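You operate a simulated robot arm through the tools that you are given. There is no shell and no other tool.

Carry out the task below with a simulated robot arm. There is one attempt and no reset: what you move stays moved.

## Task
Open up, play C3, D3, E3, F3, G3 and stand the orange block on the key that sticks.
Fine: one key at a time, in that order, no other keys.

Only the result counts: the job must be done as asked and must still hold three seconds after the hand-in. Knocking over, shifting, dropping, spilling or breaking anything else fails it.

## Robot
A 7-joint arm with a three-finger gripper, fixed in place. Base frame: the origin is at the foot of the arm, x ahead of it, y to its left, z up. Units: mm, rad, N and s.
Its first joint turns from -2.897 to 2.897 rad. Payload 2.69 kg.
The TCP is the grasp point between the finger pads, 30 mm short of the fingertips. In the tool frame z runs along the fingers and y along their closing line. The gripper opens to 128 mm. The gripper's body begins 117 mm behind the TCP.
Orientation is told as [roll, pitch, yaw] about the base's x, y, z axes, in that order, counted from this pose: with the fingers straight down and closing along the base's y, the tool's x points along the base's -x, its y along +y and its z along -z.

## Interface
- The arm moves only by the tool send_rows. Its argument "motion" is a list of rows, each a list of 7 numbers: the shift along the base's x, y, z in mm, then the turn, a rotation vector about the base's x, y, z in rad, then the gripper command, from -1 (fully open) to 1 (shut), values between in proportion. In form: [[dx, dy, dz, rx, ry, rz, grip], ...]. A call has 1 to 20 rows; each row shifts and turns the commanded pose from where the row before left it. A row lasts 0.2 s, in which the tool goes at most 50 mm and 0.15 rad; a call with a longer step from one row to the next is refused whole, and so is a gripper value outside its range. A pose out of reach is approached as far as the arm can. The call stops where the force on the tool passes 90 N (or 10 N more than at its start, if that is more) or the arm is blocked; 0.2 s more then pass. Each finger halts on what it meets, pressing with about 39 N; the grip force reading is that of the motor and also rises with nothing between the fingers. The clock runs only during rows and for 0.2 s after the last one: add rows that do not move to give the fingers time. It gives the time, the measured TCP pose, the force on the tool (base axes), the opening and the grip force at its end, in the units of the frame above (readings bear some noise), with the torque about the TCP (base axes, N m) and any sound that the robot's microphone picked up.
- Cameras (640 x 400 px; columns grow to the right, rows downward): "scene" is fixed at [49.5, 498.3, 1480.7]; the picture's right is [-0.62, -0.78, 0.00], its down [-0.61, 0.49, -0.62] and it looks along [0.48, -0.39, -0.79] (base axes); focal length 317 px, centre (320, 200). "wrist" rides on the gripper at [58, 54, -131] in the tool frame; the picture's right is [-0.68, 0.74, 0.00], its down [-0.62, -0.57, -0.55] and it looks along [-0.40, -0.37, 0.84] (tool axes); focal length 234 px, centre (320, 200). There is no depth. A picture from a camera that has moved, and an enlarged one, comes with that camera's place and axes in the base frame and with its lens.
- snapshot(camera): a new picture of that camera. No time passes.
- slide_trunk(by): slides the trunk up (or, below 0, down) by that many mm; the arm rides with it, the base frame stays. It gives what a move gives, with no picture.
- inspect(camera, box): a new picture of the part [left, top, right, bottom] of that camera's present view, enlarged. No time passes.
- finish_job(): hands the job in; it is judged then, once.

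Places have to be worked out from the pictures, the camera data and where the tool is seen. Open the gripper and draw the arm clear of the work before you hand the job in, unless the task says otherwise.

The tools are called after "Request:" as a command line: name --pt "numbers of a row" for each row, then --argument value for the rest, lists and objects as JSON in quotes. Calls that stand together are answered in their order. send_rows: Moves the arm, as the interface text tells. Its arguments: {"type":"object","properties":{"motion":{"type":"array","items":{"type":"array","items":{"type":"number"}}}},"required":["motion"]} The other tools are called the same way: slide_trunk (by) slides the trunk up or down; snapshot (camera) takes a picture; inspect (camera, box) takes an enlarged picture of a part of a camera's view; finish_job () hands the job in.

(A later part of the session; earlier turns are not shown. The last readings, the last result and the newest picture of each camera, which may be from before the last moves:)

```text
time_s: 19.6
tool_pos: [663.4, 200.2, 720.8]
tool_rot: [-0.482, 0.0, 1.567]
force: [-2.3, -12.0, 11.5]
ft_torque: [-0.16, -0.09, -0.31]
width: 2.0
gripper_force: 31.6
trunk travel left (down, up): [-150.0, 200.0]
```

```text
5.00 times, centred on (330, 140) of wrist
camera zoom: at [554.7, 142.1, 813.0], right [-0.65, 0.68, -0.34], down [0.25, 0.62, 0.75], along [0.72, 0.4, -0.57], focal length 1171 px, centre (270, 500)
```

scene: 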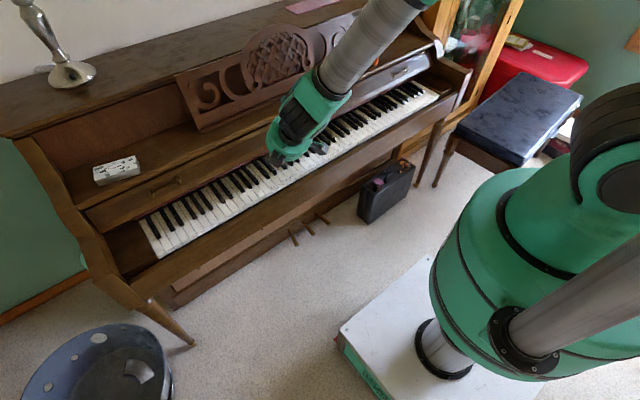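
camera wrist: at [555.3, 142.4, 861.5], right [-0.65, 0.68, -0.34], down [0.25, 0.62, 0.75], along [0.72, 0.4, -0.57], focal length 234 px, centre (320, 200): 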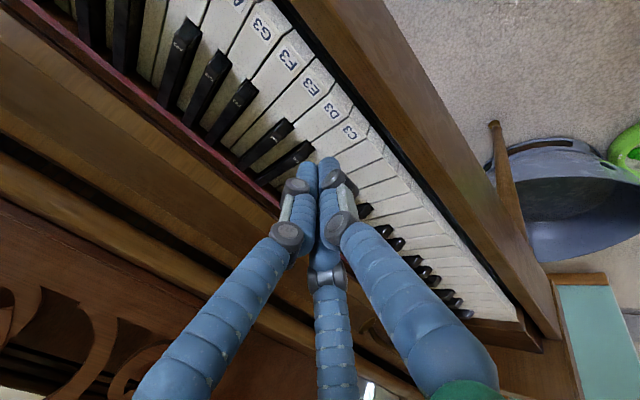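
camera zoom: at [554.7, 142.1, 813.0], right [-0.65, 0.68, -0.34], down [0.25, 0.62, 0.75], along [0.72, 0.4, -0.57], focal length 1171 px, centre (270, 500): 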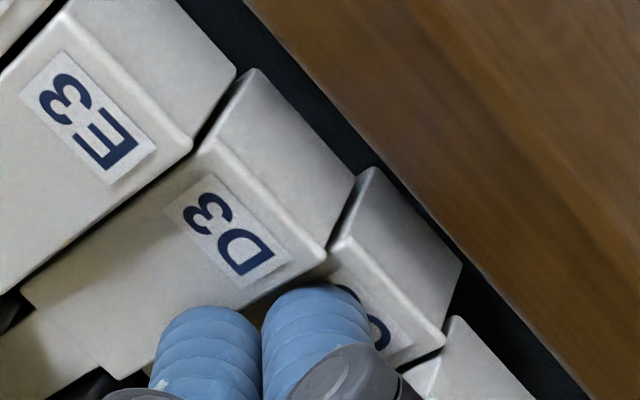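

Force jumped (−12 N in y, +11.5 N up) and D3 also appears to have dipped about 2 mm, so something is touching beside C3. I'll back straight up at once and look.

Request:
send_rows --pt "0 0 3 0 0 0 1" --pt "0 0 5 0 0 0 1" --pt "0 0 10 0 0 0 1" --pt "0 0 12 0 0 0 1"

Request:
inspect --camera "wrist" --box '[240, 60, 420, 220]'

Request:
inspect --camera "scene" --box '[190, 100, 340, 210]'

```text
time_s: 20.6
tool_pos: [662.9, 200.6, 749.8]
tool_rot: [-0.48, 0.0, 1.568]
force: [-0.3, -0.5, 0.9]
ft_torque: [0.0, -0.01, 0.0]
width: 2.0
gripper_force: 30.7
trunk travel left (down, up): [-150.0, 200.0]
```

```text
2.50 times, centred on (330, 140) of wrist
camera zoom: at [555.3, 142.8, 841.8], right [-0.65, 0.68, -0.34], down [0.25, 0.61, 0.75], along [0.72, 0.4, -0.57], focal length 585 px, centre (295, 350)
```

zoom: 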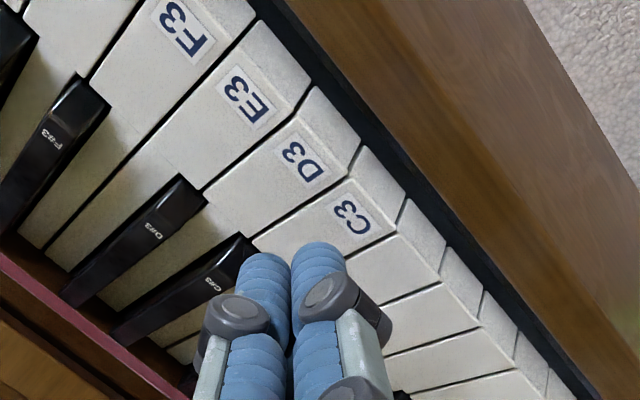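

```text
3.64 times, centred on (265, 155) of scene
camera zoom: at [49.5, 498.3, 1480.7], right [-0.62, -0.78, 0.0], down [-0.61, 0.49, -0.62], along [0.48, -0.39, -0.79], focal length 1153 px, centre (520, 364)
```

zoom: 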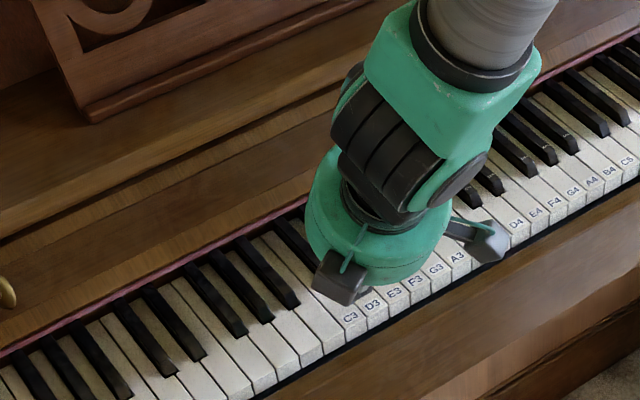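

All keys are back up, and C3 gave a click at about 6 mm of travel, so a key press seems to be heard as a click. The close-up shows my finger was about 3 mm toward D3 from C3's centre, so I'll correct: D3's centre should be about y≈180.2. I'll hover low over D3 and check the alignment.

Request:
send_rows --pt "0 -10.2 0 0 0 0 1" --pt "0 -10.2 0 0 0 0 1" --pt "0 0 -4 0 0 0 1" --pt "0 0 -3 0 0 0 1" --pt "0 0 0 0 0 0 1"

Request:
inspect --camera "wrist" --box '[270, 100, 390, 180]'

Request:
inspect --camera "wrist" --box '[240, 60, 420, 220]'

```text
time_s: 21.8
tool_pos: [661.7, 180.0, 744.3]
tool_rot: [-0.481, -0.001, 1.57]
force: [0.5, -0.1, 1.0]
ft_torque: [0.06, 0.0, 0.0]
width: 2.1
gripper_force: 31.6
trunk travel left (down, up): [-150.0, 200.0]
```

```text
5.00 times, centred on (330, 140) of wrist
camera zoom: at [553.9, 122.2, 835.0], right [-0.65, 0.68, -0.34], down [0.25, 0.62, 0.75], along [0.72, 0.4, -0.57], focal length 1171 px, centre (270, 500)
```

zoom: 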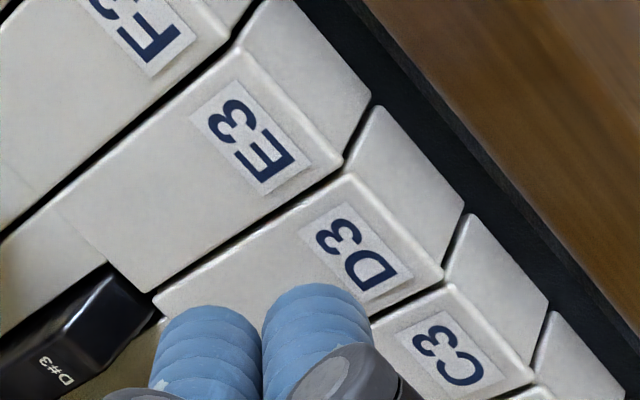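

```text
2.50 times, centred on (330, 140) of wrist
camera zoom: at [553.9, 122.2, 835.0], right [-0.65, 0.68, -0.34], down [0.25, 0.62, 0.75], along [0.72, 0.4, -0.57], focal length 585 px, centre (295, 350)
```

zoom: 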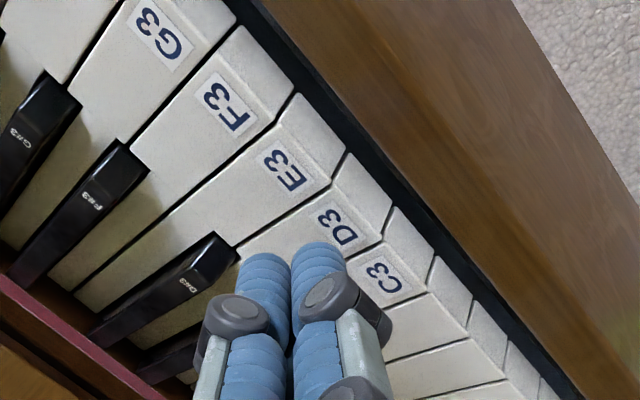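

D3's seams come out at y≈169 and 190.5, so the finger at 180.2 is centred. I'll lower onto it and press about 2 mm first.

Request:
send_rows --pt "0 0 -6 0 0 0 1" --pt "0 0 -5 0 0 0 1" --pt "0 0 -2 0 0 0 1" --pt "0 0 -2 0 0 0 1"

Request:
inspect --camera "wrist" --box '[270, 100, 390, 180]'

```text
time_s: 22.8
tool_pos: [663.3, 180.2, 729.0]
tool_rot: [-0.479, -0.001, 1.571]
force: [0.1, 0.0, 1.5]
ft_torque: [0.0, 0.02, -0.01]
width: 2.2
gripper_force: 31.4
trunk travel left (down, up): [-150.0, 200.0]
```

```text
5.00 times, centred on (330, 140) of wrist
camera zoom: at [555.0, 122.5, 820.3], right [-0.65, 0.68, -0.34], down [0.25, 0.62, 0.75], along [0.72, 0.4, -0.57], focal length 1171 px, centre (270, 500)
```

zoom: 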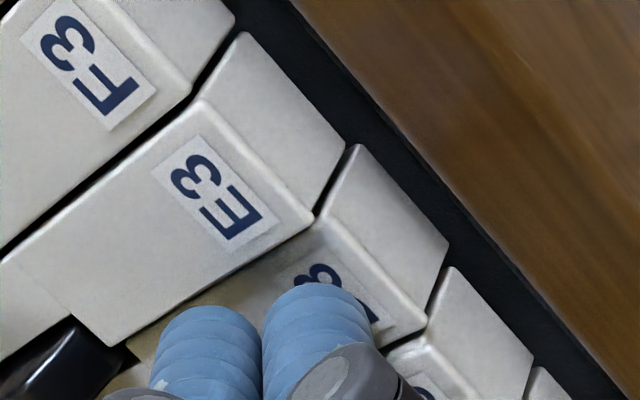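

D3 alone is down about 2 mm with 1.5 N. Continuing the press.

Request:
send_rows --pt "0 0 -2 0 0 0 1" --pt "0 0 -2 0 0 0 1"

Request:
inspect --camera "wrist" --box '[270, 100, 390, 180]'

```text
time_s: 23.4
tool_pos: [663.0, 181.4, 724.8]
tool_rot: [-0.481, -0.001, 1.569]
force: [0.0, 0.1, 0.7]
ft_torque: [0.01, -0.03, 0.0]
width: 2.0
gripper_force: 31.9
trunk travel left (down, up): [-150.0, 200.0]
heard: click
```

```text
5.00 times, centred on (330, 140) of wrist
camera zoom: at [555.0, 122.3, 816.3], right [-0.65, 0.68, -0.34], down [0.25, 0.62, 0.75], along [0.72, 0.4, -0.57], focal length 1171 px, centre (270, 500)
```

zoom: 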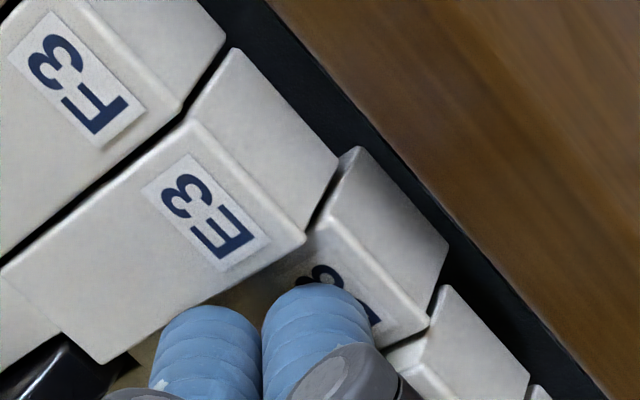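

D3 clicked with only D3 down. I'll lift off and see whether it comes back.

Request:
send_rows --pt "0 0 6 0 0 0 1" --pt "0 0 12 0 0 0 1" --pt "0 0 0 0 0 0 1"

Request:
inspect --camera "wrist" --box '[240, 60, 420, 220]'

```text
time_s: 24.2
tool_pos: [661.3, 180.2, 742.0]
tool_rot: [-0.479, 0.0, 1.57]
force: [0.0, 0.0, 0.6]
ft_torque: [0.01, 0.03, 0.02]
width: 1.8
gripper_force: 31.0
trunk travel left (down, up): [-150.0, 200.0]
```

```text
2.50 times, centred on (330, 140) of wrist
camera zoom: at [554.1, 122.6, 834.2], right [-0.65, 0.68, -0.34], down [0.25, 0.62, 0.75], along [0.72, 0.4, -0.57], focal length 585 px, centre (295, 350)
```

zoom: 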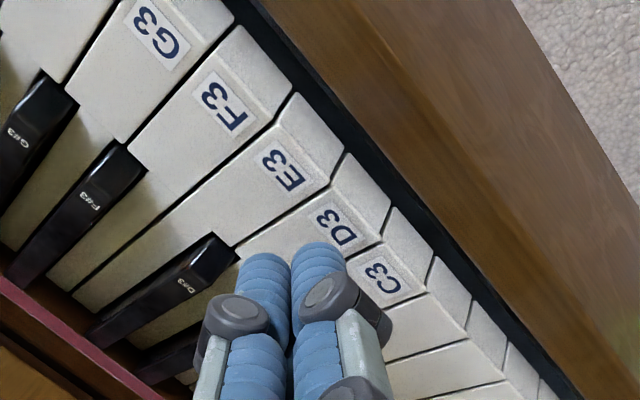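

D3 came back level. Moving over to E3, about 23.3 mm to the right, and checking the alignment.

Request:
send_rows --pt "0 0 2 0 0 0 1" --pt "0 -11.7 0 0 0 0 1" --pt "0 -11.6 0 0 0 0 1" --pt "0 0 -1 0 0 0 1" --pt "0 0 0 0 0 0 1"

Request:
inspect --camera "wrist" --box '[270, 100, 390, 180]'

```text
time_s: 25.4
tool_pos: [662.6, 158.0, 744.0]
tool_rot: [-0.48, -0.001, 1.571]
force: [-0.2, -0.2, -0.3]
ft_torque: [-0.01, 0.0, 0.0]
width: 2.1
gripper_force: 31.4
trunk travel left (down, up): [-150.0, 200.0]
```

```text
5.00 times, centred on (330, 140) of wrist
camera zoom: at [554.9, 100.0, 835.7], right [-0.65, 0.68, -0.34], down [0.25, 0.62, 0.75], along [0.72, 0.4, -0.57], focal length 1171 px, centre (270, 500)
```

zoom: 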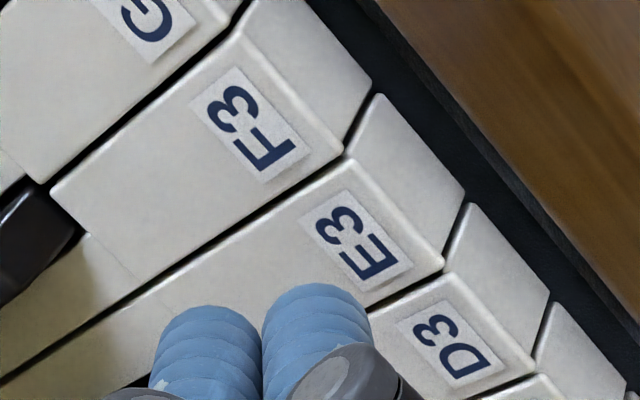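

E3's seams come out at about 145 and 167, so its centre is y≈156; I'm ~1.8 mm too far left. I'll correct that, then press.

Request:
send_rows --pt "0 -1.7 0 0 0 0 1" --pt "0 0 -6 0 0 0 1" --pt "0 0 -5 0 0 0 1" --pt "0 0 -2 0 0 0 1" --pt "0 0 -2 0 0 0 1"

Request:
inspect --camera "wrist" --box '[270, 100, 390, 180]'

```text
time_s: 26.6
tool_pos: [663.2, 155.6, 727.9]
tool_rot: [-0.481, -0.001, 1.571]
force: [0.1, -0.4, 1.0]
ft_torque: [0.04, 0.03, -0.01]
width: 2.0
gripper_force: 31.2
trunk travel left (down, up): [-150.0, 200.0]
```

```text
5.00 times, centred on (330, 140) of wrist
camera zoom: at [554.6, 97.0, 820.1], right [-0.65, 0.68, -0.34], down [0.25, 0.62, 0.75], along [0.72, 0.4, -0.57], focal length 1171 px, centre (270, 500)
```

zoom: 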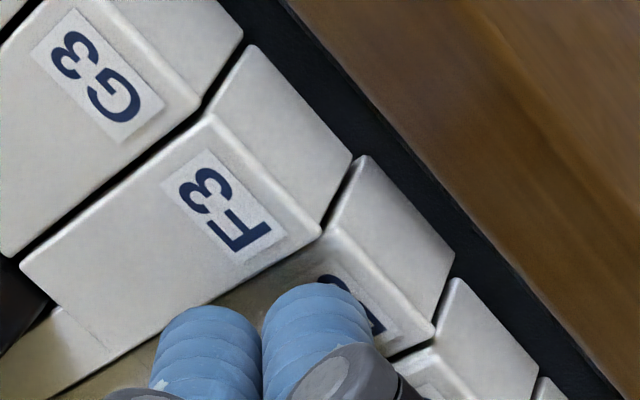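

E3 alone is starting down and the finger is centred on it (seams ~144–166). Continuing the press.

Request:
send_rows --pt "0 0 -2 0 0 0 1" --pt "0 0 -2 0 0 0 1"

Request:
inspect --camera "wrist" --box '[270, 100, 390, 180]'

```text
time_s: 27.2
tool_pos: [662.9, 155.6, 726.1]
tool_rot: [-0.481, 0.001, 1.57]
force: [0.5, -0.8, 0.4]
ft_torque: [0.02, -0.04, 0.02]
width: 1.9
gripper_force: 31.4
trunk travel left (down, up): [-150.0, 200.0]
heard: click
```

```text
5.00 times, centred on (330, 140) of wrist
camera zoom: at [554.5, 97.0, 816.4], right [-0.65, 0.68, -0.34], down [0.25, 0.62, 0.75], along [0.72, 0.4, -0.57], focal length 1171 px, centre (270, 500)
```

zoom: 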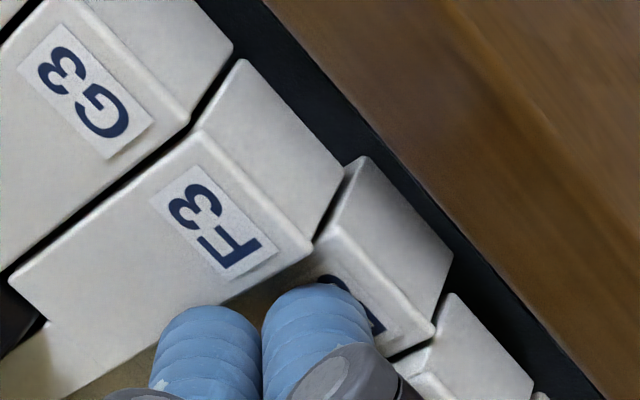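

E3 clicked with its neighbours level. Lifting off to see whether it returns.

Request:
send_rows --pt "0 0 6 0 0 0 1" --pt "0 0 13 0 0 0 1" --pt "0 0 0 0 0 0 1"

Request:
inspect --camera "wrist" --box '[240, 60, 420, 220]'

```text
time_s: 28.0
tool_pos: [662.0, 154.3, 743.8]
tool_rot: [-0.481, 0.001, 1.571]
force: [0.2, -0.5, -0.2]
ft_torque: [-0.01, -0.01, 0.02]
width: 2.2
gripper_force: 30.8
trunk travel left (down, up): [-150.0, 200.0]
```

```text
2.50 times, centred on (330, 140) of wrist
camera zoom: at [553.7, 97.2, 836.4], right [-0.65, 0.68, -0.34], down [0.25, 0.62, 0.75], along [0.72, 0.4, -0.57], focal length 585 px, centre (295, 350)
```

zoom: 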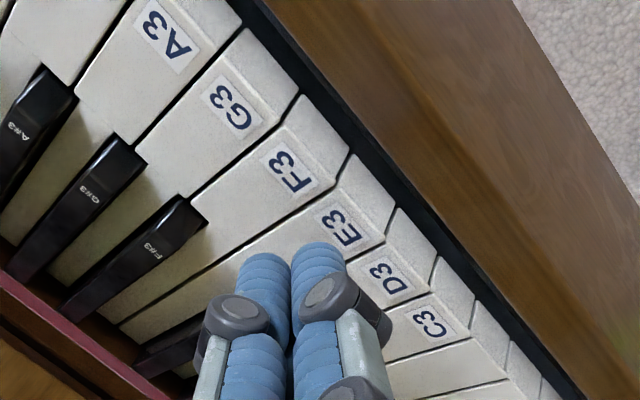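

E3 came back up level. Moving on to F3 (y≈132) and checking.

Request:
send_rows --pt "0 -11.6 0 0 0 0 1" --pt "0 -11.6 0 0 0 0 1" --pt "0 0 0 0 0 0 1" --pt "0 0 0 0 0 0 1"

Request:
inspect --camera "wrist" --box '[270, 100, 390, 180]'

```text
time_s: 29.0
tool_pos: [662.1, 133.0, 743.3]
tool_rot: [-0.48, 0.0, 1.57]
force: [0.2, 0.2, 0.2]
ft_torque: [0.02, -0.01, 0.01]
width: 2.1
gripper_force: 31.6
trunk travel left (down, up): [-150.0, 200.0]
```

```text
5.00 times, centred on (330, 140) of wrist
camera zoom: at [554.3, 74.0, 836.0], right [-0.65, 0.68, -0.34], down [0.25, 0.62, 0.75], along [0.72, 0.4, -0.57], focal length 1171 px, centre (270, 500)
```

zoom: 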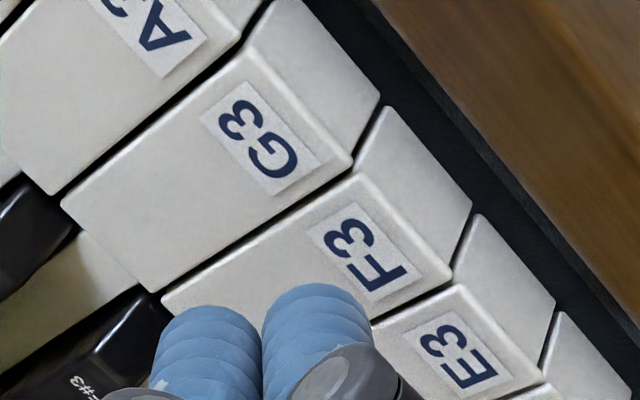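

F3's seams come out at ~122 and ~143, so the finger at y≈132 is centred. Pressing onto it.

Request:
send_rows --pt "0 0.4 -6 0 0 0 1" --pt "0 0 -5 0 0 0 1" --pt "0 0 -2 0 0 0 1" --pt "0 0 -2 0 0 0 1"

Request:
inspect --camera "wrist" --box '[270, 100, 390, 180]'

```text
time_s: 30.0
tool_pos: [662.4, 132.1, 728.9]
tool_rot: [-0.48, 0.0, 1.57]
force: [0.0, 0.4, 0.5]
ft_torque: [-0.02, 0.03, -0.01]
width: 2.1
gripper_force: 31.2
trunk travel left (down, up): [-150.0, 200.0]
```

```text
5.00 times, centred on (330, 140) of wrist
camera zoom: at [554.7, 74.9, 820.4], right [-0.65, 0.68, -0.34], down [0.25, 0.62, 0.75], along [0.72, 0.4, -0.57], focal length 1171 px, centre (270, 500)
```

zoom: 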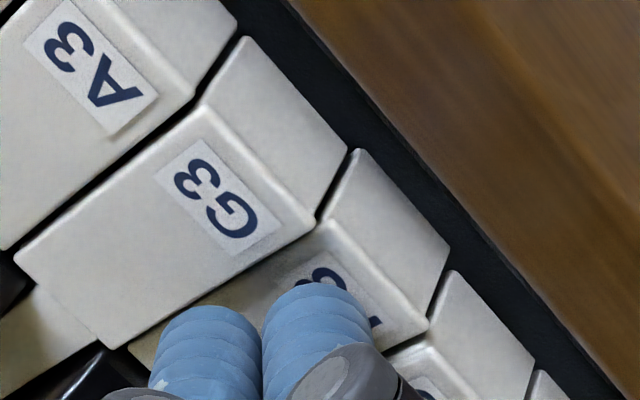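

F3 alone is going down. Continuing to the click.

Request:
send_rows --pt "0 0 -2 0 0 0 1" --pt "0 0 -2 0 0 0 1"

Request:
inspect --camera "wrist" --box '[270, 100, 390, 180]'

```text
time_s: 30.6
tool_pos: [663.3, 133.3, 725.7]
tool_rot: [-0.481, -0.001, 1.57]
force: [0.0, -0.3, -0.1]
ft_torque: [0.0, -0.01, 0.01]
width: 2.2
gripper_force: 31.5
trunk travel left (down, up): [-150.0, 200.0]
heard: click
```

```text
5.00 times, centred on (330, 140) of wrist
camera zoom: at [554.5, 74.7, 816.8], right [-0.65, 0.68, -0.34], down [0.25, 0.62, 0.75], along [0.72, 0.4, -0.57], focal length 1171 px, centre (270, 500)
```

zoom: 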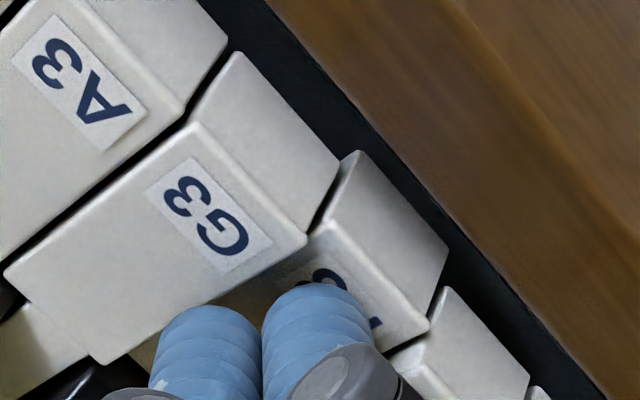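

F3 clicked. Lifting off to check whether it returns.

Request:
send_rows --pt "0 0 6 0 0 0 1" --pt "0 0 13 0 0 0 1" --pt "0 0 0 0 0 0 1"

Request:
inspect --camera "wrist" --box '[240, 60, 420, 220]'

```text
time_s: 31.4
tool_pos: [662.1, 132.7, 743.6]
tool_rot: [-0.479, 0.001, 1.57]
force: [0.5, 0.4, 1.3]
ft_torque: [0.01, -0.02, 0.03]
width: 2.1
gripper_force: 31.1
trunk travel left (down, up): [-150.0, 200.0]
```

```text
2.50 times, centred on (330, 140) of wrist
camera zoom: at [554.3, 74.7, 835.7], right [-0.65, 0.68, -0.34], down [0.25, 0.62, 0.75], along [0.72, 0.4, -0.57], focal length 585 px, centre (295, 350)
```

zoom: 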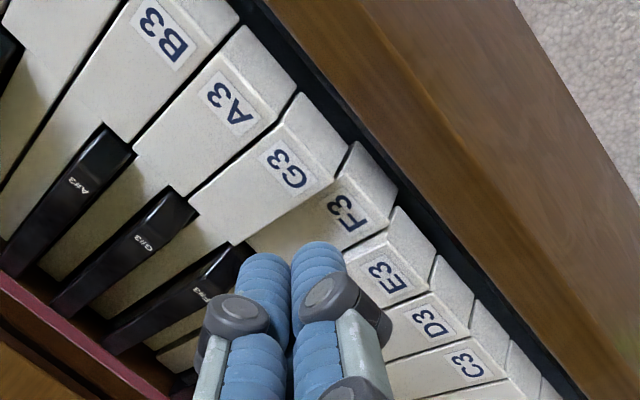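

F3 stays down after release: it's the sticking key. Now over to G3 (y≈109) for the last note.

Request:
send_rows --pt "0 -11.7 0 0 0 0 1" --pt "0 -11.7 0 0 0 0 1" --pt "0 0 0 0 0 0 1" --pt "0 0 0 0 0 0 1"

Request:
inspect --camera "wrist" --box '[270, 100, 390, 180]'

```text
time_s: 32.4
tool_pos: [662.4, 111.1, 744.2]
tool_rot: [-0.48, -0.002, 1.57]
force: [-0.1, 0.2, 1.0]
ft_torque: [0.04, -0.01, -0.01]
width: 2.2
gripper_force: 32.1
trunk travel left (down, up): [-150.0, 200.0]
```

```text
5.00 times, centred on (330, 140) of wrist
camera zoom: at [553.9, 52.3, 836.1], right [-0.65, 0.68, -0.34], down [0.25, 0.62, 0.75], along [0.72, 0.4, -0.57], focal length 1171 px, centre (270, 500)
```

zoom: 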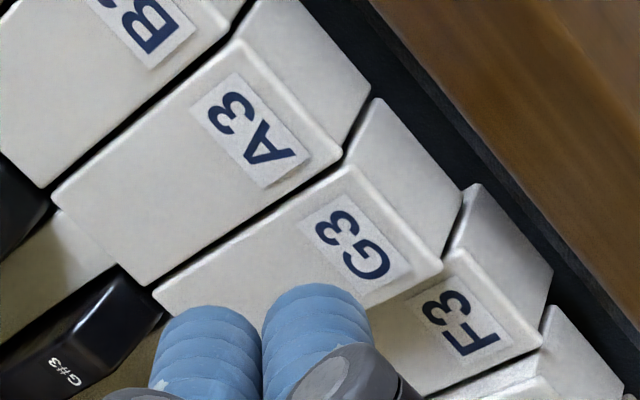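

G3's seams come out at ~98.4 and ~119.5 (centre ≈109); I'll shift 1.2 mm right and press.

Request:
send_rows --pt "0 -1.2 0 0 0 0 1" --pt "0 0 -6 0 0 0 1" --pt "0 0 -5 0 0 0 1" --pt "0 0 -2 0 0 0 1" --pt "0 0 -2 0 0 0 1"

Request:
inspect --camera "wrist" --box '[270, 100, 390, 180]'

```text
time_s: 33.6
tool_pos: [663.3, 107.6, 729.1]
tool_rot: [-0.481, 0.0, 1.568]
force: [0.7, 0.1, 0.8]
ft_torque: [-0.01, -0.03, 0.01]
width: 2.1
gripper_force: 31.3
trunk travel left (down, up): [-150.0, 200.0]
```

```text
5.00 times, centred on (330, 140) of wrist
camera zoom: at [554.6, 49.9, 820.3], right [-0.65, 0.68, -0.34], down [0.25, 0.62, 0.75], along [0.72, 0.4, -0.57], focal length 1171 px, centre (270, 500)
```

zoom: 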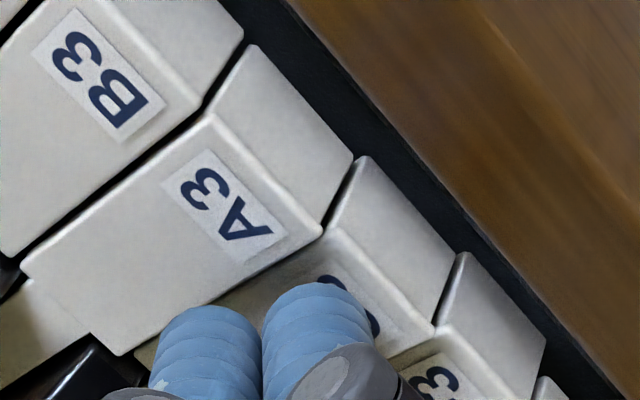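

G3 alone is going down. Continuing to the click.

Request:
send_rows --pt "0 0 -2 0 0 0 1" --pt "0 0 -2 0 0 0 1"

Request:
inspect --camera "wrist" --box '[270, 100, 390, 180]'

```text
time_s: 34.2
tool_pos: [662.0, 107.3, 725.2]
tool_rot: [-0.479, 0.0, 1.571]
force: [0.1, 0.7, 1.0]
ft_torque: [0.0, 0.03, 0.03]
width: 2.2
gripper_force: 31.3
trunk travel left (down, up): [-150.0, 200.0]
heard: click
```

```text
5.00 times, centred on (330, 140) of wrist
camera zoom: at [554.4, 49.9, 816.6], right [-0.65, 0.68, -0.34], down [0.25, 0.62, 0.75], along [0.72, 0.4, -0.57], focal length 1171 px, centre (270, 500)
```

zoom: 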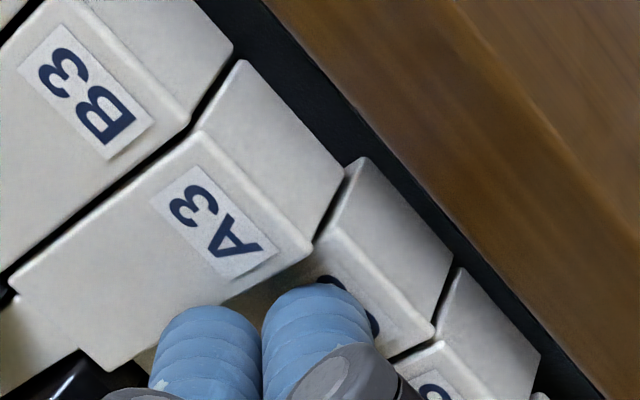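

G3 clicked too. Lifting well clear and checking the whole row.

Request:
send_rows --pt "0 0 6 0 0 0 1" --pt "0 0 14 0 0 0 1" --pt "0 0 20 0 0 0 1" --pt "0 0 20 0 0 0 1" --pt "0 0 0 0 0 0 1"

Request:
inspect --camera "wrist" --box '[240, 60, 420, 220]'

Request:
snapshot --camera "scene"

```text
time_s: 35.4
tool_pos: [662.1, 106.4, 785.0]
tool_rot: [-0.481, 0.001, 1.569]
force: [-1.0, 0.8, 0.8]
ft_torque: [0.0, 0.0, -0.01]
width: 1.9
gripper_force: 32.1
trunk travel left (down, up): [-150.0, 200.0]
```

```text
2.50 times, centred on (330, 140) of wrist
camera zoom: at [553.5, 49.2, 876.3], right [-0.65, 0.68, -0.34], down [0.25, 0.62, 0.75], along [0.72, 0.4, -0.57], focal length 585 px, centre (295, 350)
```

zoom: 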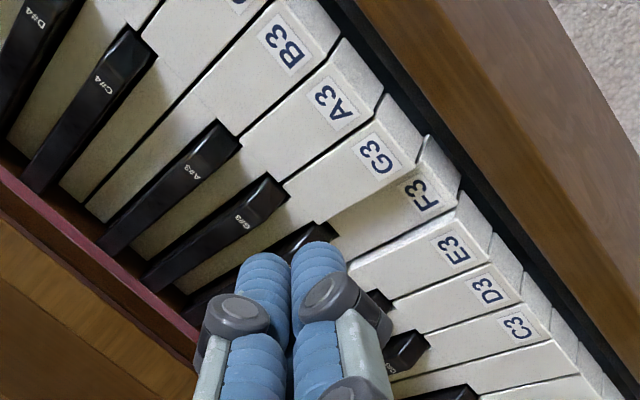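

```text
taken
```

scene: 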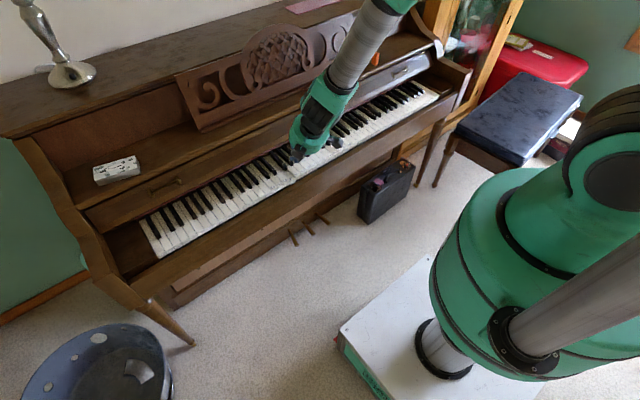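

All five have clicked in order; F3 stays down and G3 came back, so F3 is the sticking key. Next I'll raise and straighten the hand and go to look at the orange block.

Request:
send_rows --pt "0 0 40 0 0 0 1" --pt "0 0 40 0 0.12 0 1" --pt "0 0 40 0 0.12 0 1" --pt "0 0 40 0 0.12 0 1" --pt "0 0 40 0 0.12 0 1" --pt "5 -40 0 0 0 -0.1427 0" --pt "5 -40 0 0 0 -0.1427 0" --pt "5 -40 0 0 0 -0.1427 0" --pt "5 -40 0 0 0 -0.1427 0" --pt "5 -40 0 0 0 -0.1427 0" --pt "5 -40 0 0 0 -0.1427 0" --pt "10 -40 0 0 0 -0.1427 0" --pt "10 -40 0 0 0 -0.1427 0" --pt "10 -40 0 0 0 -0.1427 0" --pt "20 -40 0 0 0 -0.1427 0" --pt "20 -40 0 0 0 -0.1427 0" --pt "0 -15 0 0 0 0 0" --pt "0 0 0 0 0 0 0"

Request:
snapshot --camera "wrist"

Request:
snapshot --camera "scene"

```text
time_s: 39.2
tool_pos: [766.1, -349.4, 980.4]
tool_rot: [-0.001, 0.0, -0.002]
force: [0.0, -0.2, -0.2]
ft_torque: [0.03, -0.04, 0.0]
width: 63.9
gripper_force: 0.0
out of reach, approached as far as the arm can: row 3
trunk travel left (down, up): [-150.0, 200.0]
```

```text
taken
camera wrist: at [708.0, -295.1, 1110.9], right [0.68, 0.74, 0.0], down [0.61, -0.57, 0.55], along [0.4, -0.37, -0.84], focal length 234 px, centre (320, 200)
```

wrist: 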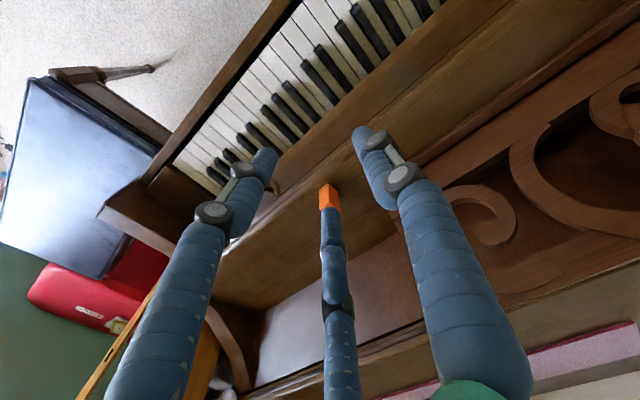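

```text
taken
```

scene: 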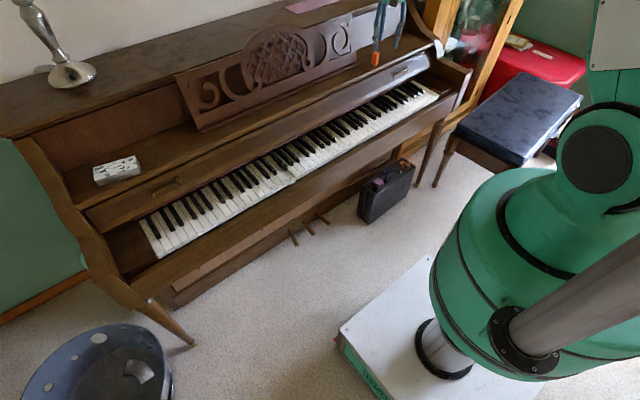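

The block shows just beyond the middle finger. I'll enlarge it in both views and check F3 is still down.

Request:
inspect --camera "wrist" --box '[290, 160, 370, 230]'

Request:
inspect --camera "scene" --box '[340, 30, 420, 90]'

Request:
inspect --camera "scene" --box '[230, 130, 340, 210]'

```text
5.71 times, centred on (330, 195) of wrist
camera zoom: at [708.0, -295.1, 1110.9], right [0.68, 0.74, 0.0], down [0.61, -0.57, 0.55], along [0.4, -0.37, -0.84], focal length 1338 px, centre (263, 229)
```

zoom: 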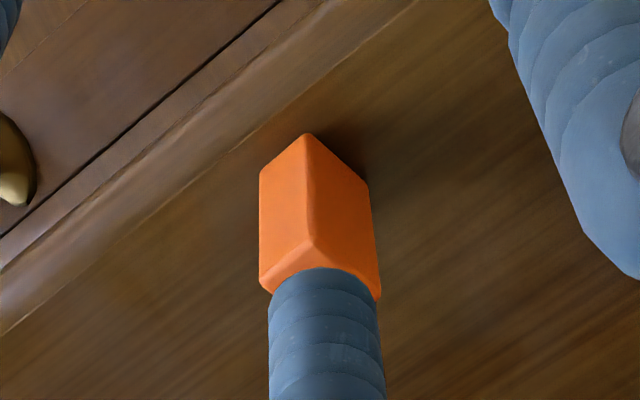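

```text
6.67 times, centred on (380, 60) of scene
camera zoom: at [49.5, 498.3, 1480.7], right [-0.62, -0.78, 0.0], down [-0.61, 0.49, -0.62], along [0.48, -0.39, -0.79], focal length 2113 px, centre (-80, 1133)
```

zoom: 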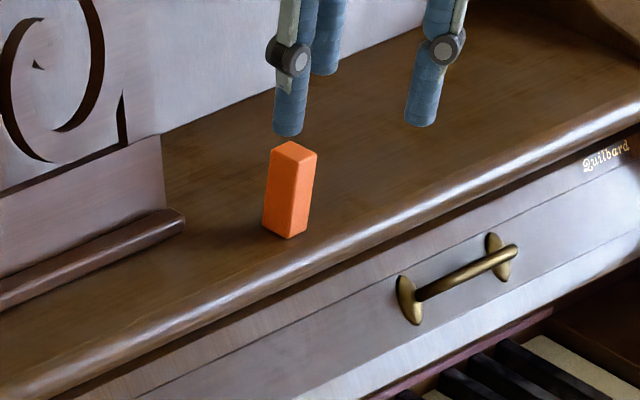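

```text
5.00 times, centred on (285, 170) of scene
camera zoom: at [49.5, 498.3, 1480.7], right [-0.62, -0.78, 0.0], down [-0.61, 0.49, -0.62], along [0.48, -0.39, -0.79], focal length 1585 px, centre (495, 350)
```

zoom: 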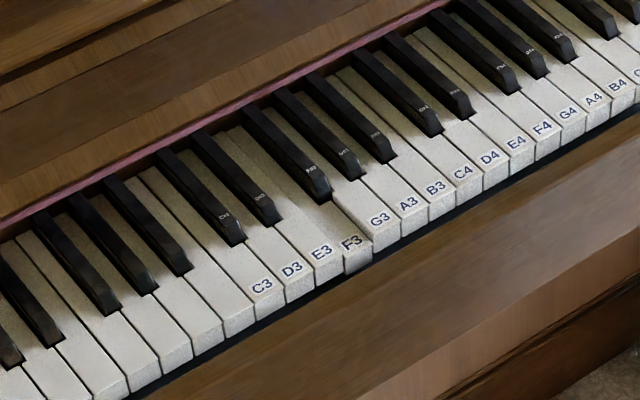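

F3 still sits lower than its neighbours and the lid is back under the shelf edge. The block is square to the piano, about 20 (x) × 15 (y) × 45 mm tall, centred near (838, -398) on a shelf at z≈825–845. I'll hover above it with the fingers closing along x.

Request:
send_rows --pt "6 -4.5 0 0 0 0.1427 0" --pt "6 -4.5 0 0 0 0.1427 0" --pt "6 -4.5 0 0 0 0.1427 0" --pt "6 -4.5 0 0 0 0.1427 0" --pt "6 -4.5 0 0 0 0.1427 0" --pt "6 -4.5 0 0 0 0.1427 0" --pt "6 -4.5 0 0 0 0.1427 0" --pt "6 -4.5 0 0 0 0.1427 0" --pt "8 -4.5 0 0 0 0.1427 0" --pt "8 -4.5 0 0 0 0.1427 0" --pt "8 -4 0 0 0 0.1438 0" --pt "0 0 -10 0 0 0 0" --pt "0 0 -10 0 0 0 0" --pt "0 0 0 0 0 0 0"

Request:
snapshot --camera "wrist"

Request:
inspect --camera "wrist" --box '[270, 130, 390, 210]'

Request:
inspect --camera "scene" --box '[340, 30, 420, 90]'

```text
time_s: 42.2
tool_pos: [838.3, -399.6, 959.4]
tool_rot: [-0.002, 0.001, 1.571]
force: [0.4, -0.5, 0.1]
ft_torque: [0.02, -0.01, 0.0]
width: 64.1
gripper_force: 0.0
trunk travel left (down, up): [-150.0, 200.0]
```

```text
taken
camera wrist: at [785.7, -458.5, 1091.0], right [-0.74, 0.68, 0.0], down [0.57, 0.62, 0.55], along [0.37, 0.4, -0.84], focal length 234 px, centre (320, 200)
```

wrist: 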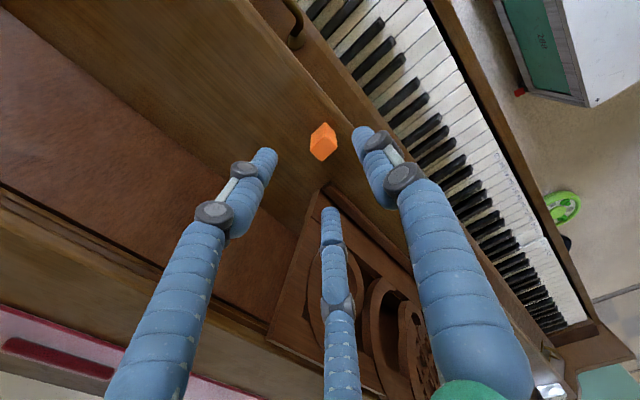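

```text
5.00 times, centred on (330, 170) of wrist
camera zoom: at [785.7, -458.5, 1091.0], right [-0.74, 0.68, 0.0], down [0.57, 0.62, 0.55], along [0.37, 0.4, -0.84], focal length 1171 px, centre (270, 350)
```

zoom: 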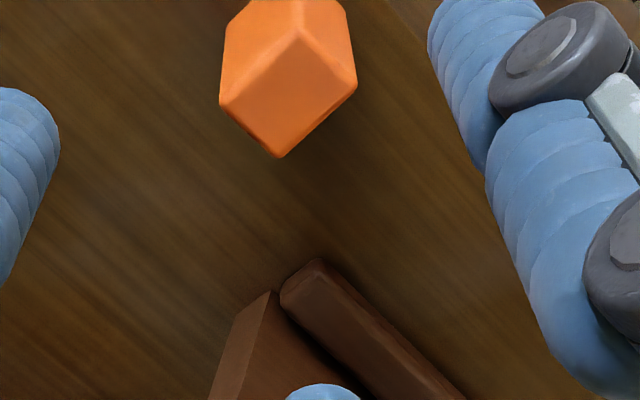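

```text
6.67 times, centred on (380, 60) of scene
camera zoom: at [49.5, 498.3, 1480.7], right [-0.62, -0.78, 0.0], down [-0.61, 0.49, -0.62], along [0.48, -0.39, -0.79], focal length 2113 px, centre (-80, 1133)
```

zoom: 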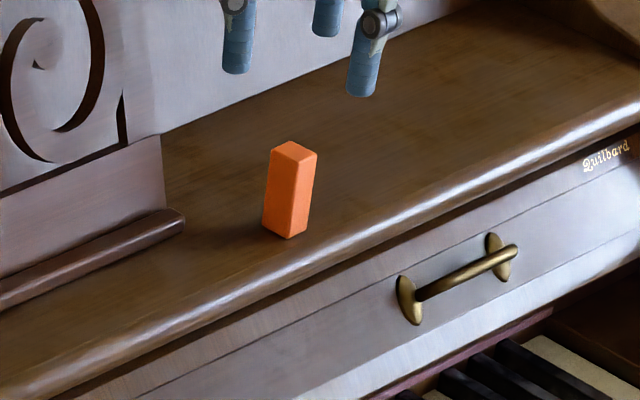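

From two wrist views the block's top is at z≈882 with its base on the shelf at z≈836, centre (837, -397), size about 20×15×46 mm. I'll trim the hand by (-2, +2.7), narrow the opening to ~45 mm and come down partway around it.

Request:
send_rows --pt "-2 2.7 0 0 0 0 0.3" --pt "0 0 -15 0 0 0 0.3" --pt "0 0 -15 0 0 0 0.3" --pt "0 0 -10 0 0 0 0.3" --pt "0 0 0 0 0 0 0.3"

Request:
inspect --camera "wrist" --box '[240, 100, 420, 220]'

Request:
inspect --camera "scene" --box '[340, 30, 420, 90]'

```text
time_s: 43.4
tool_pos: [837.3, -395.8, 920.1]
tool_rot: [-0.002, 0.0, 1.571]
force: [-0.6, -0.7, -0.4]
ft_torque: [-0.04, 0.01, 0.02]
width: 44.9
gripper_force: 0.0
trunk travel left (down, up): [-150.0, 200.0]
```

```text
3.33 times, centred on (330, 160) of wrist
camera zoom: at [784.1, -454.0, 1051.3], right [-0.74, 0.68, 0.0], down [0.57, 0.62, 0.55], along [0.37, 0.4, -0.84], focal length 781 px, centre (287, 333)
```

zoom: 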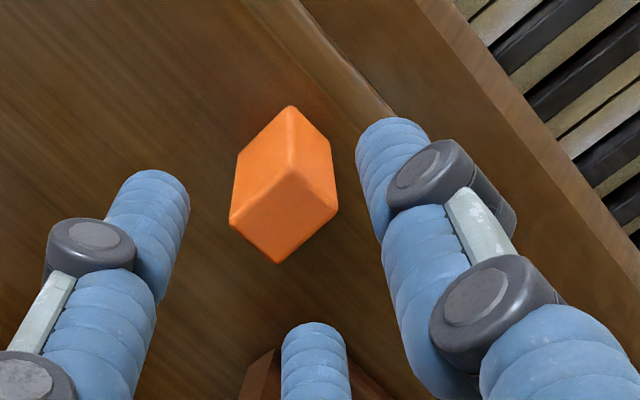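

```text
6.67 times, centred on (380, 60) of scene
camera zoom: at [49.5, 498.3, 1480.7], right [-0.62, -0.78, 0.0], down [-0.61, 0.49, -0.62], along [0.48, -0.39, -0.79], focal length 2113 px, centre (-80, 1133)
```

zoom: 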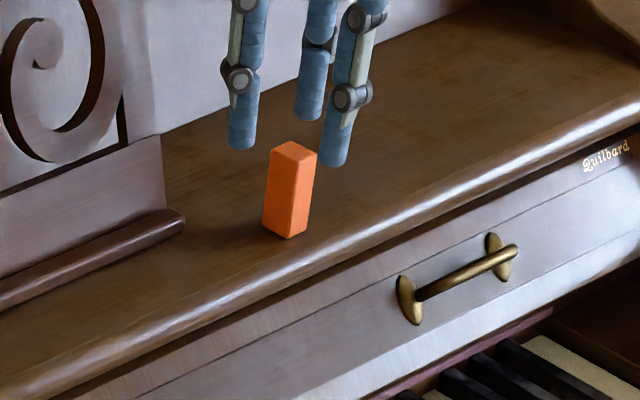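

The block's centre comes out again at (837.4, -397.2); my TCP is at about (838, -396). A small trim, then down to TCP z≈880 so the tips straddle the block 13 mm above the shelf.

Request:
send_rows --pt "-0.5 -1.2 0 0 0 0 0.3" --pt "0 0 -12 0 0 0 0.3" --pt "0 0 -12 0 0 0 0.3" --pt "0 0 -8 0 0 0 0.3" --pt "0 0 -8 0 0 0 0.3" --pt "0 0 0 0 0 0 0.3"

Request:
inspect --camera "wrist" --box '[240, 100, 420, 220]'

Request:
inspect --camera "scene" --box '[340, 30, 420, 90]'

```text
time_s: 44.8
tool_pos: [837.0, -398.2, 880.0]
tool_rot: [0.0, 0.0, 1.569]
force: [-0.3, 0.1, -0.1]
ft_torque: [-0.01, 0.04, -0.02]
width: 44.9
gripper_force: 0.1
trunk travel left (down, up): [-150.0, 200.0]
```

```text
3.33 times, centred on (330, 160) of wrist
camera zoom: at [783.0, -455.3, 1011.0], right [-0.74, 0.68, 0.0], down [0.57, 0.62, 0.55], along [0.37, 0.4, -0.84], focal length 781 px, centre (287, 333)
```

zoom: 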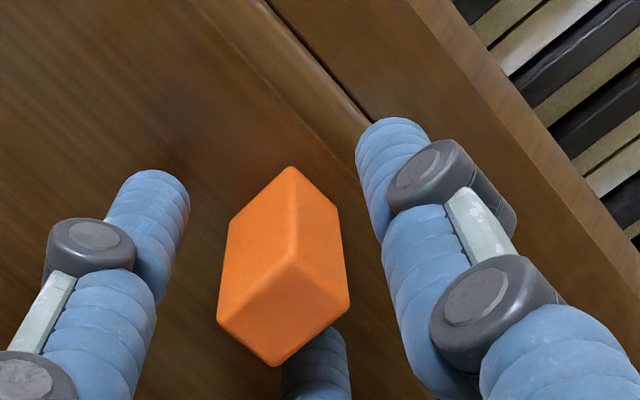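

```text
6.67 times, centred on (380, 60) of scene
camera zoom: at [49.5, 498.3, 1480.7], right [-0.62, -0.78, 0.0], down [-0.61, 0.49, -0.62], along [0.48, -0.39, -0.79], focal length 2113 px, centre (-80, 1133)
```

zoom: 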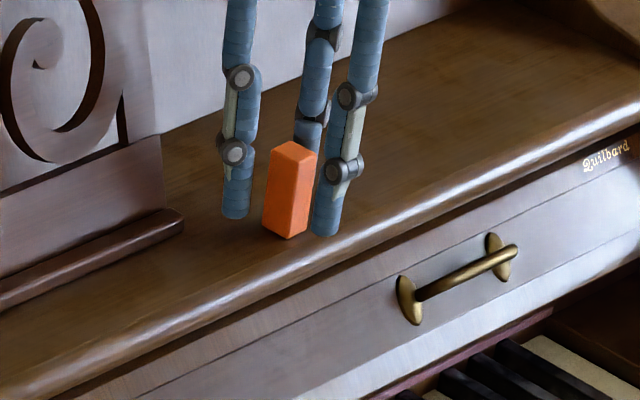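

The fingers straddle the block evenly. Closing on it in stages.

Request:
send_rows --pt "0 0 0 0 0 0 0.5" --pt "0 0 0 0 0 0 0.62" --pt "0 0 0 0 0 0 0.7" --pt "0 0 0 0 0 0 1" --pt "0 0 0 0 0 0 1" --pt "0 0 0 0 0 0 1"

Request:
inspect --camera "wrist" --box '[240, 100, 420, 220]'

Request:
inspect --camera "scene" --box '[340, 30, 420, 90]'

```text
time_s: 46.2
tool_pos: [836.3, -397.6, 880.4]
tool_rot: [0.001, 0.0, 1.571]
force: [0.5, -0.4, -0.1]
ft_torque: [-0.02, 0.03, 0.01]
width: 17.9
gripper_force: 38.9
trunk travel left (down, up): [-150.0, 200.0]
```

```text
3.33 times, centred on (330, 160) of wrist
camera zoom: at [782.9, -455.3, 1011.3], right [-0.74, 0.68, 0.0], down [0.57, 0.62, 0.55], along [0.37, 0.4, -0.84], focal length 781 px, centre (287, 333)
```

zoom: 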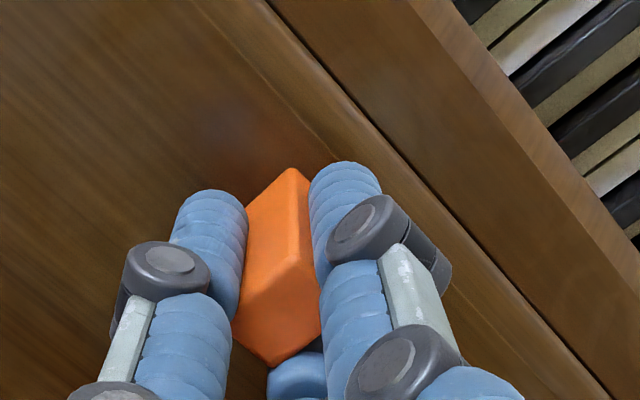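

```text
6.67 times, centred on (380, 60) of scene
camera zoom: at [49.5, 498.3, 1480.7], right [-0.62, -0.78, 0.0], down [-0.61, 0.49, -0.62], along [0.48, -0.39, -0.79], focal length 2113 px, centre (-80, 1133)
```

zoom: 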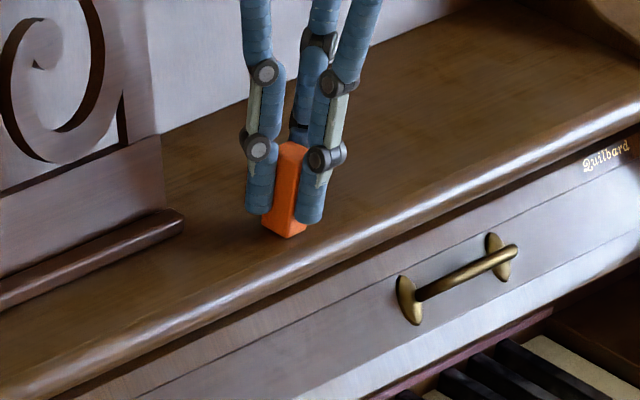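

Gripped: opening 17.9 mm with full force. Lifting straight up a little to confirm the hold.

Request:
send_rows --pt "0 0 5 0 0 0 1" --pt "0 0 10 0 0 0 1" --pt "0 0 20 0 0 0 1" --pt "0 0 25 0 0 0 1" --pt "0 0 25 0 0 0 1" --pt "0 0 0 0 0 0 1"

Request:
inspect --camera "scene" --box '[330, 10, 430, 90]'

Request:
inspect --camera "wrist" --box '[240, 100, 420, 220]'

```text
time_s: 47.6
tool_pos: [835.1, -397.1, 964.5]
tool_rot: [0.001, 0.0, 1.571]
force: [0.9, -0.5, -0.2]
ft_torque: [0.01, -0.04, -0.02]
width: 17.4
gripper_force: 39.7
trunk travel left (down, up): [-150.0, 200.0]
```

```text
5.00 times, centred on (380, 50) of scene
camera zoom: at [49.5, 498.3, 1480.7], right [-0.62, -0.78, 0.0], down [-0.61, 0.49, -0.62], along [0.48, -0.39, -0.79], focal length 1585 px, centre (20, 950)
```

zoom: 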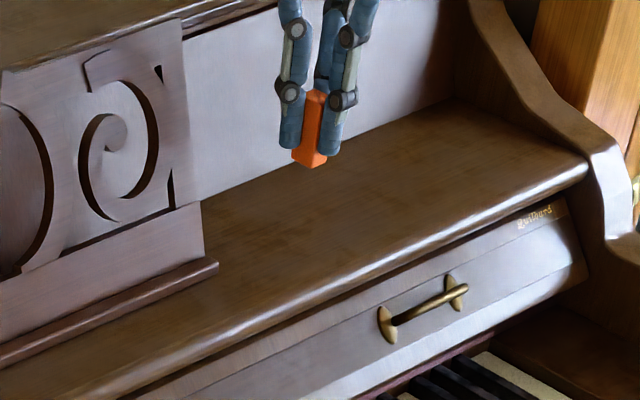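

```text
3.33 times, centred on (330, 160) of wrist
camera zoom: at [781.7, -454.8, 1096.2], right [-0.74, 0.68, 0.0], down [0.57, 0.62, 0.55], along [0.37, 0.4, -0.84], focal length 781 px, centre (287, 333)
```

zoom: 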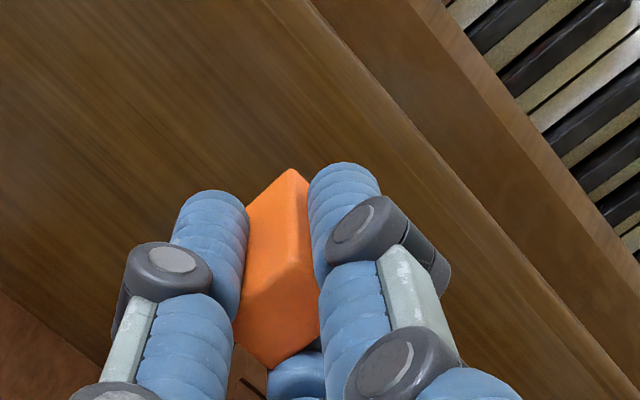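

The block is held upright. I'll draw back in front of the stand, then carry it across to above F3.

Request:
send_rows --pt "-20 0 0 0 0 0 1" --pt "-36 0 0 0 0 0 1" --pt "-40 0 0 0 0 0 1" --pt "-40 5 0 0 0 0 1" --pt "-20 25 0 0 0 0 1" --pt "-5 40 0 0 0 0 1" --pt "-5 45 0 0 0 0 1" --pt "-5 45 0 0 0 0 1" --pt "0 45 0 0 0 0 1" --pt "0 45 0 0 0 0 1" --pt "0 45 0 0 0 0 1" --pt "0 45 0 0 0 0 1" --pt "0 45 0 0 0 0 1" --pt "0 45 0 0 0 0 1" --pt "0 45 0 0 0 0 1" --pt "0 35 0 0 0 0 1" --pt "0 19 0 0 0 0 1" --pt "0 0 0 0 0 0 1" --pt "0 0 0 0 0 0 1"

Request:
snapshot --camera "wrist"

Request:
snapshot --camera "scene"

```text
time_s: 51.6
tool_pos: [665.9, 132.1, 966.2]
tool_rot: [0.001, 0.001, 1.569]
force: [-0.8, 0.0, 0.0]
ft_torque: [-0.03, 0.02, -0.01]
width: 16.8
gripper_force: 38.9
trunk travel left (down, up): [-150.0, 200.0]
```

```text
taken
camera wrist: at [612.5, 74.1, 1097.7], right [-0.74, 0.68, 0.0], down [0.57, 0.62, 0.55], along [0.37, 0.4, -0.84], focal length 234 px, centre (320, 200)
```

wrist: 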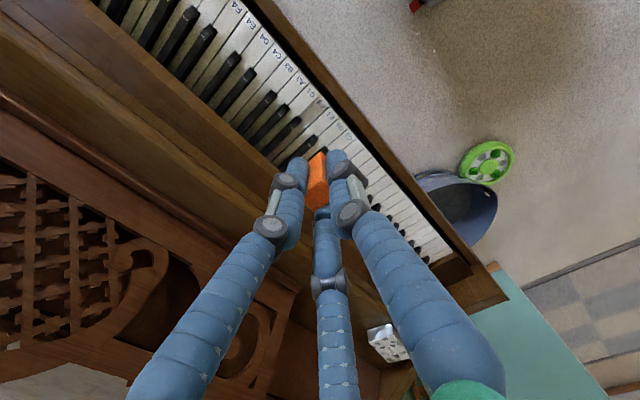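

```text
taken
```

scene: 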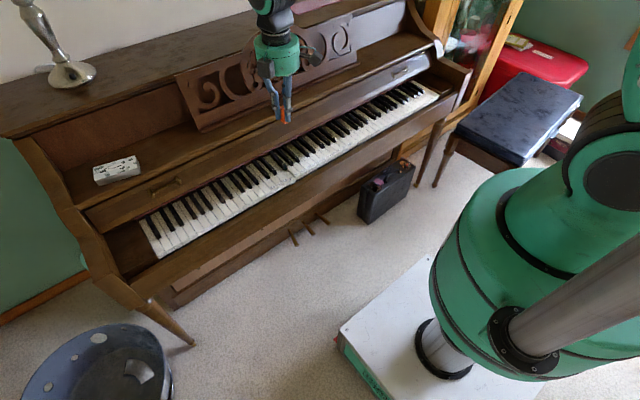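

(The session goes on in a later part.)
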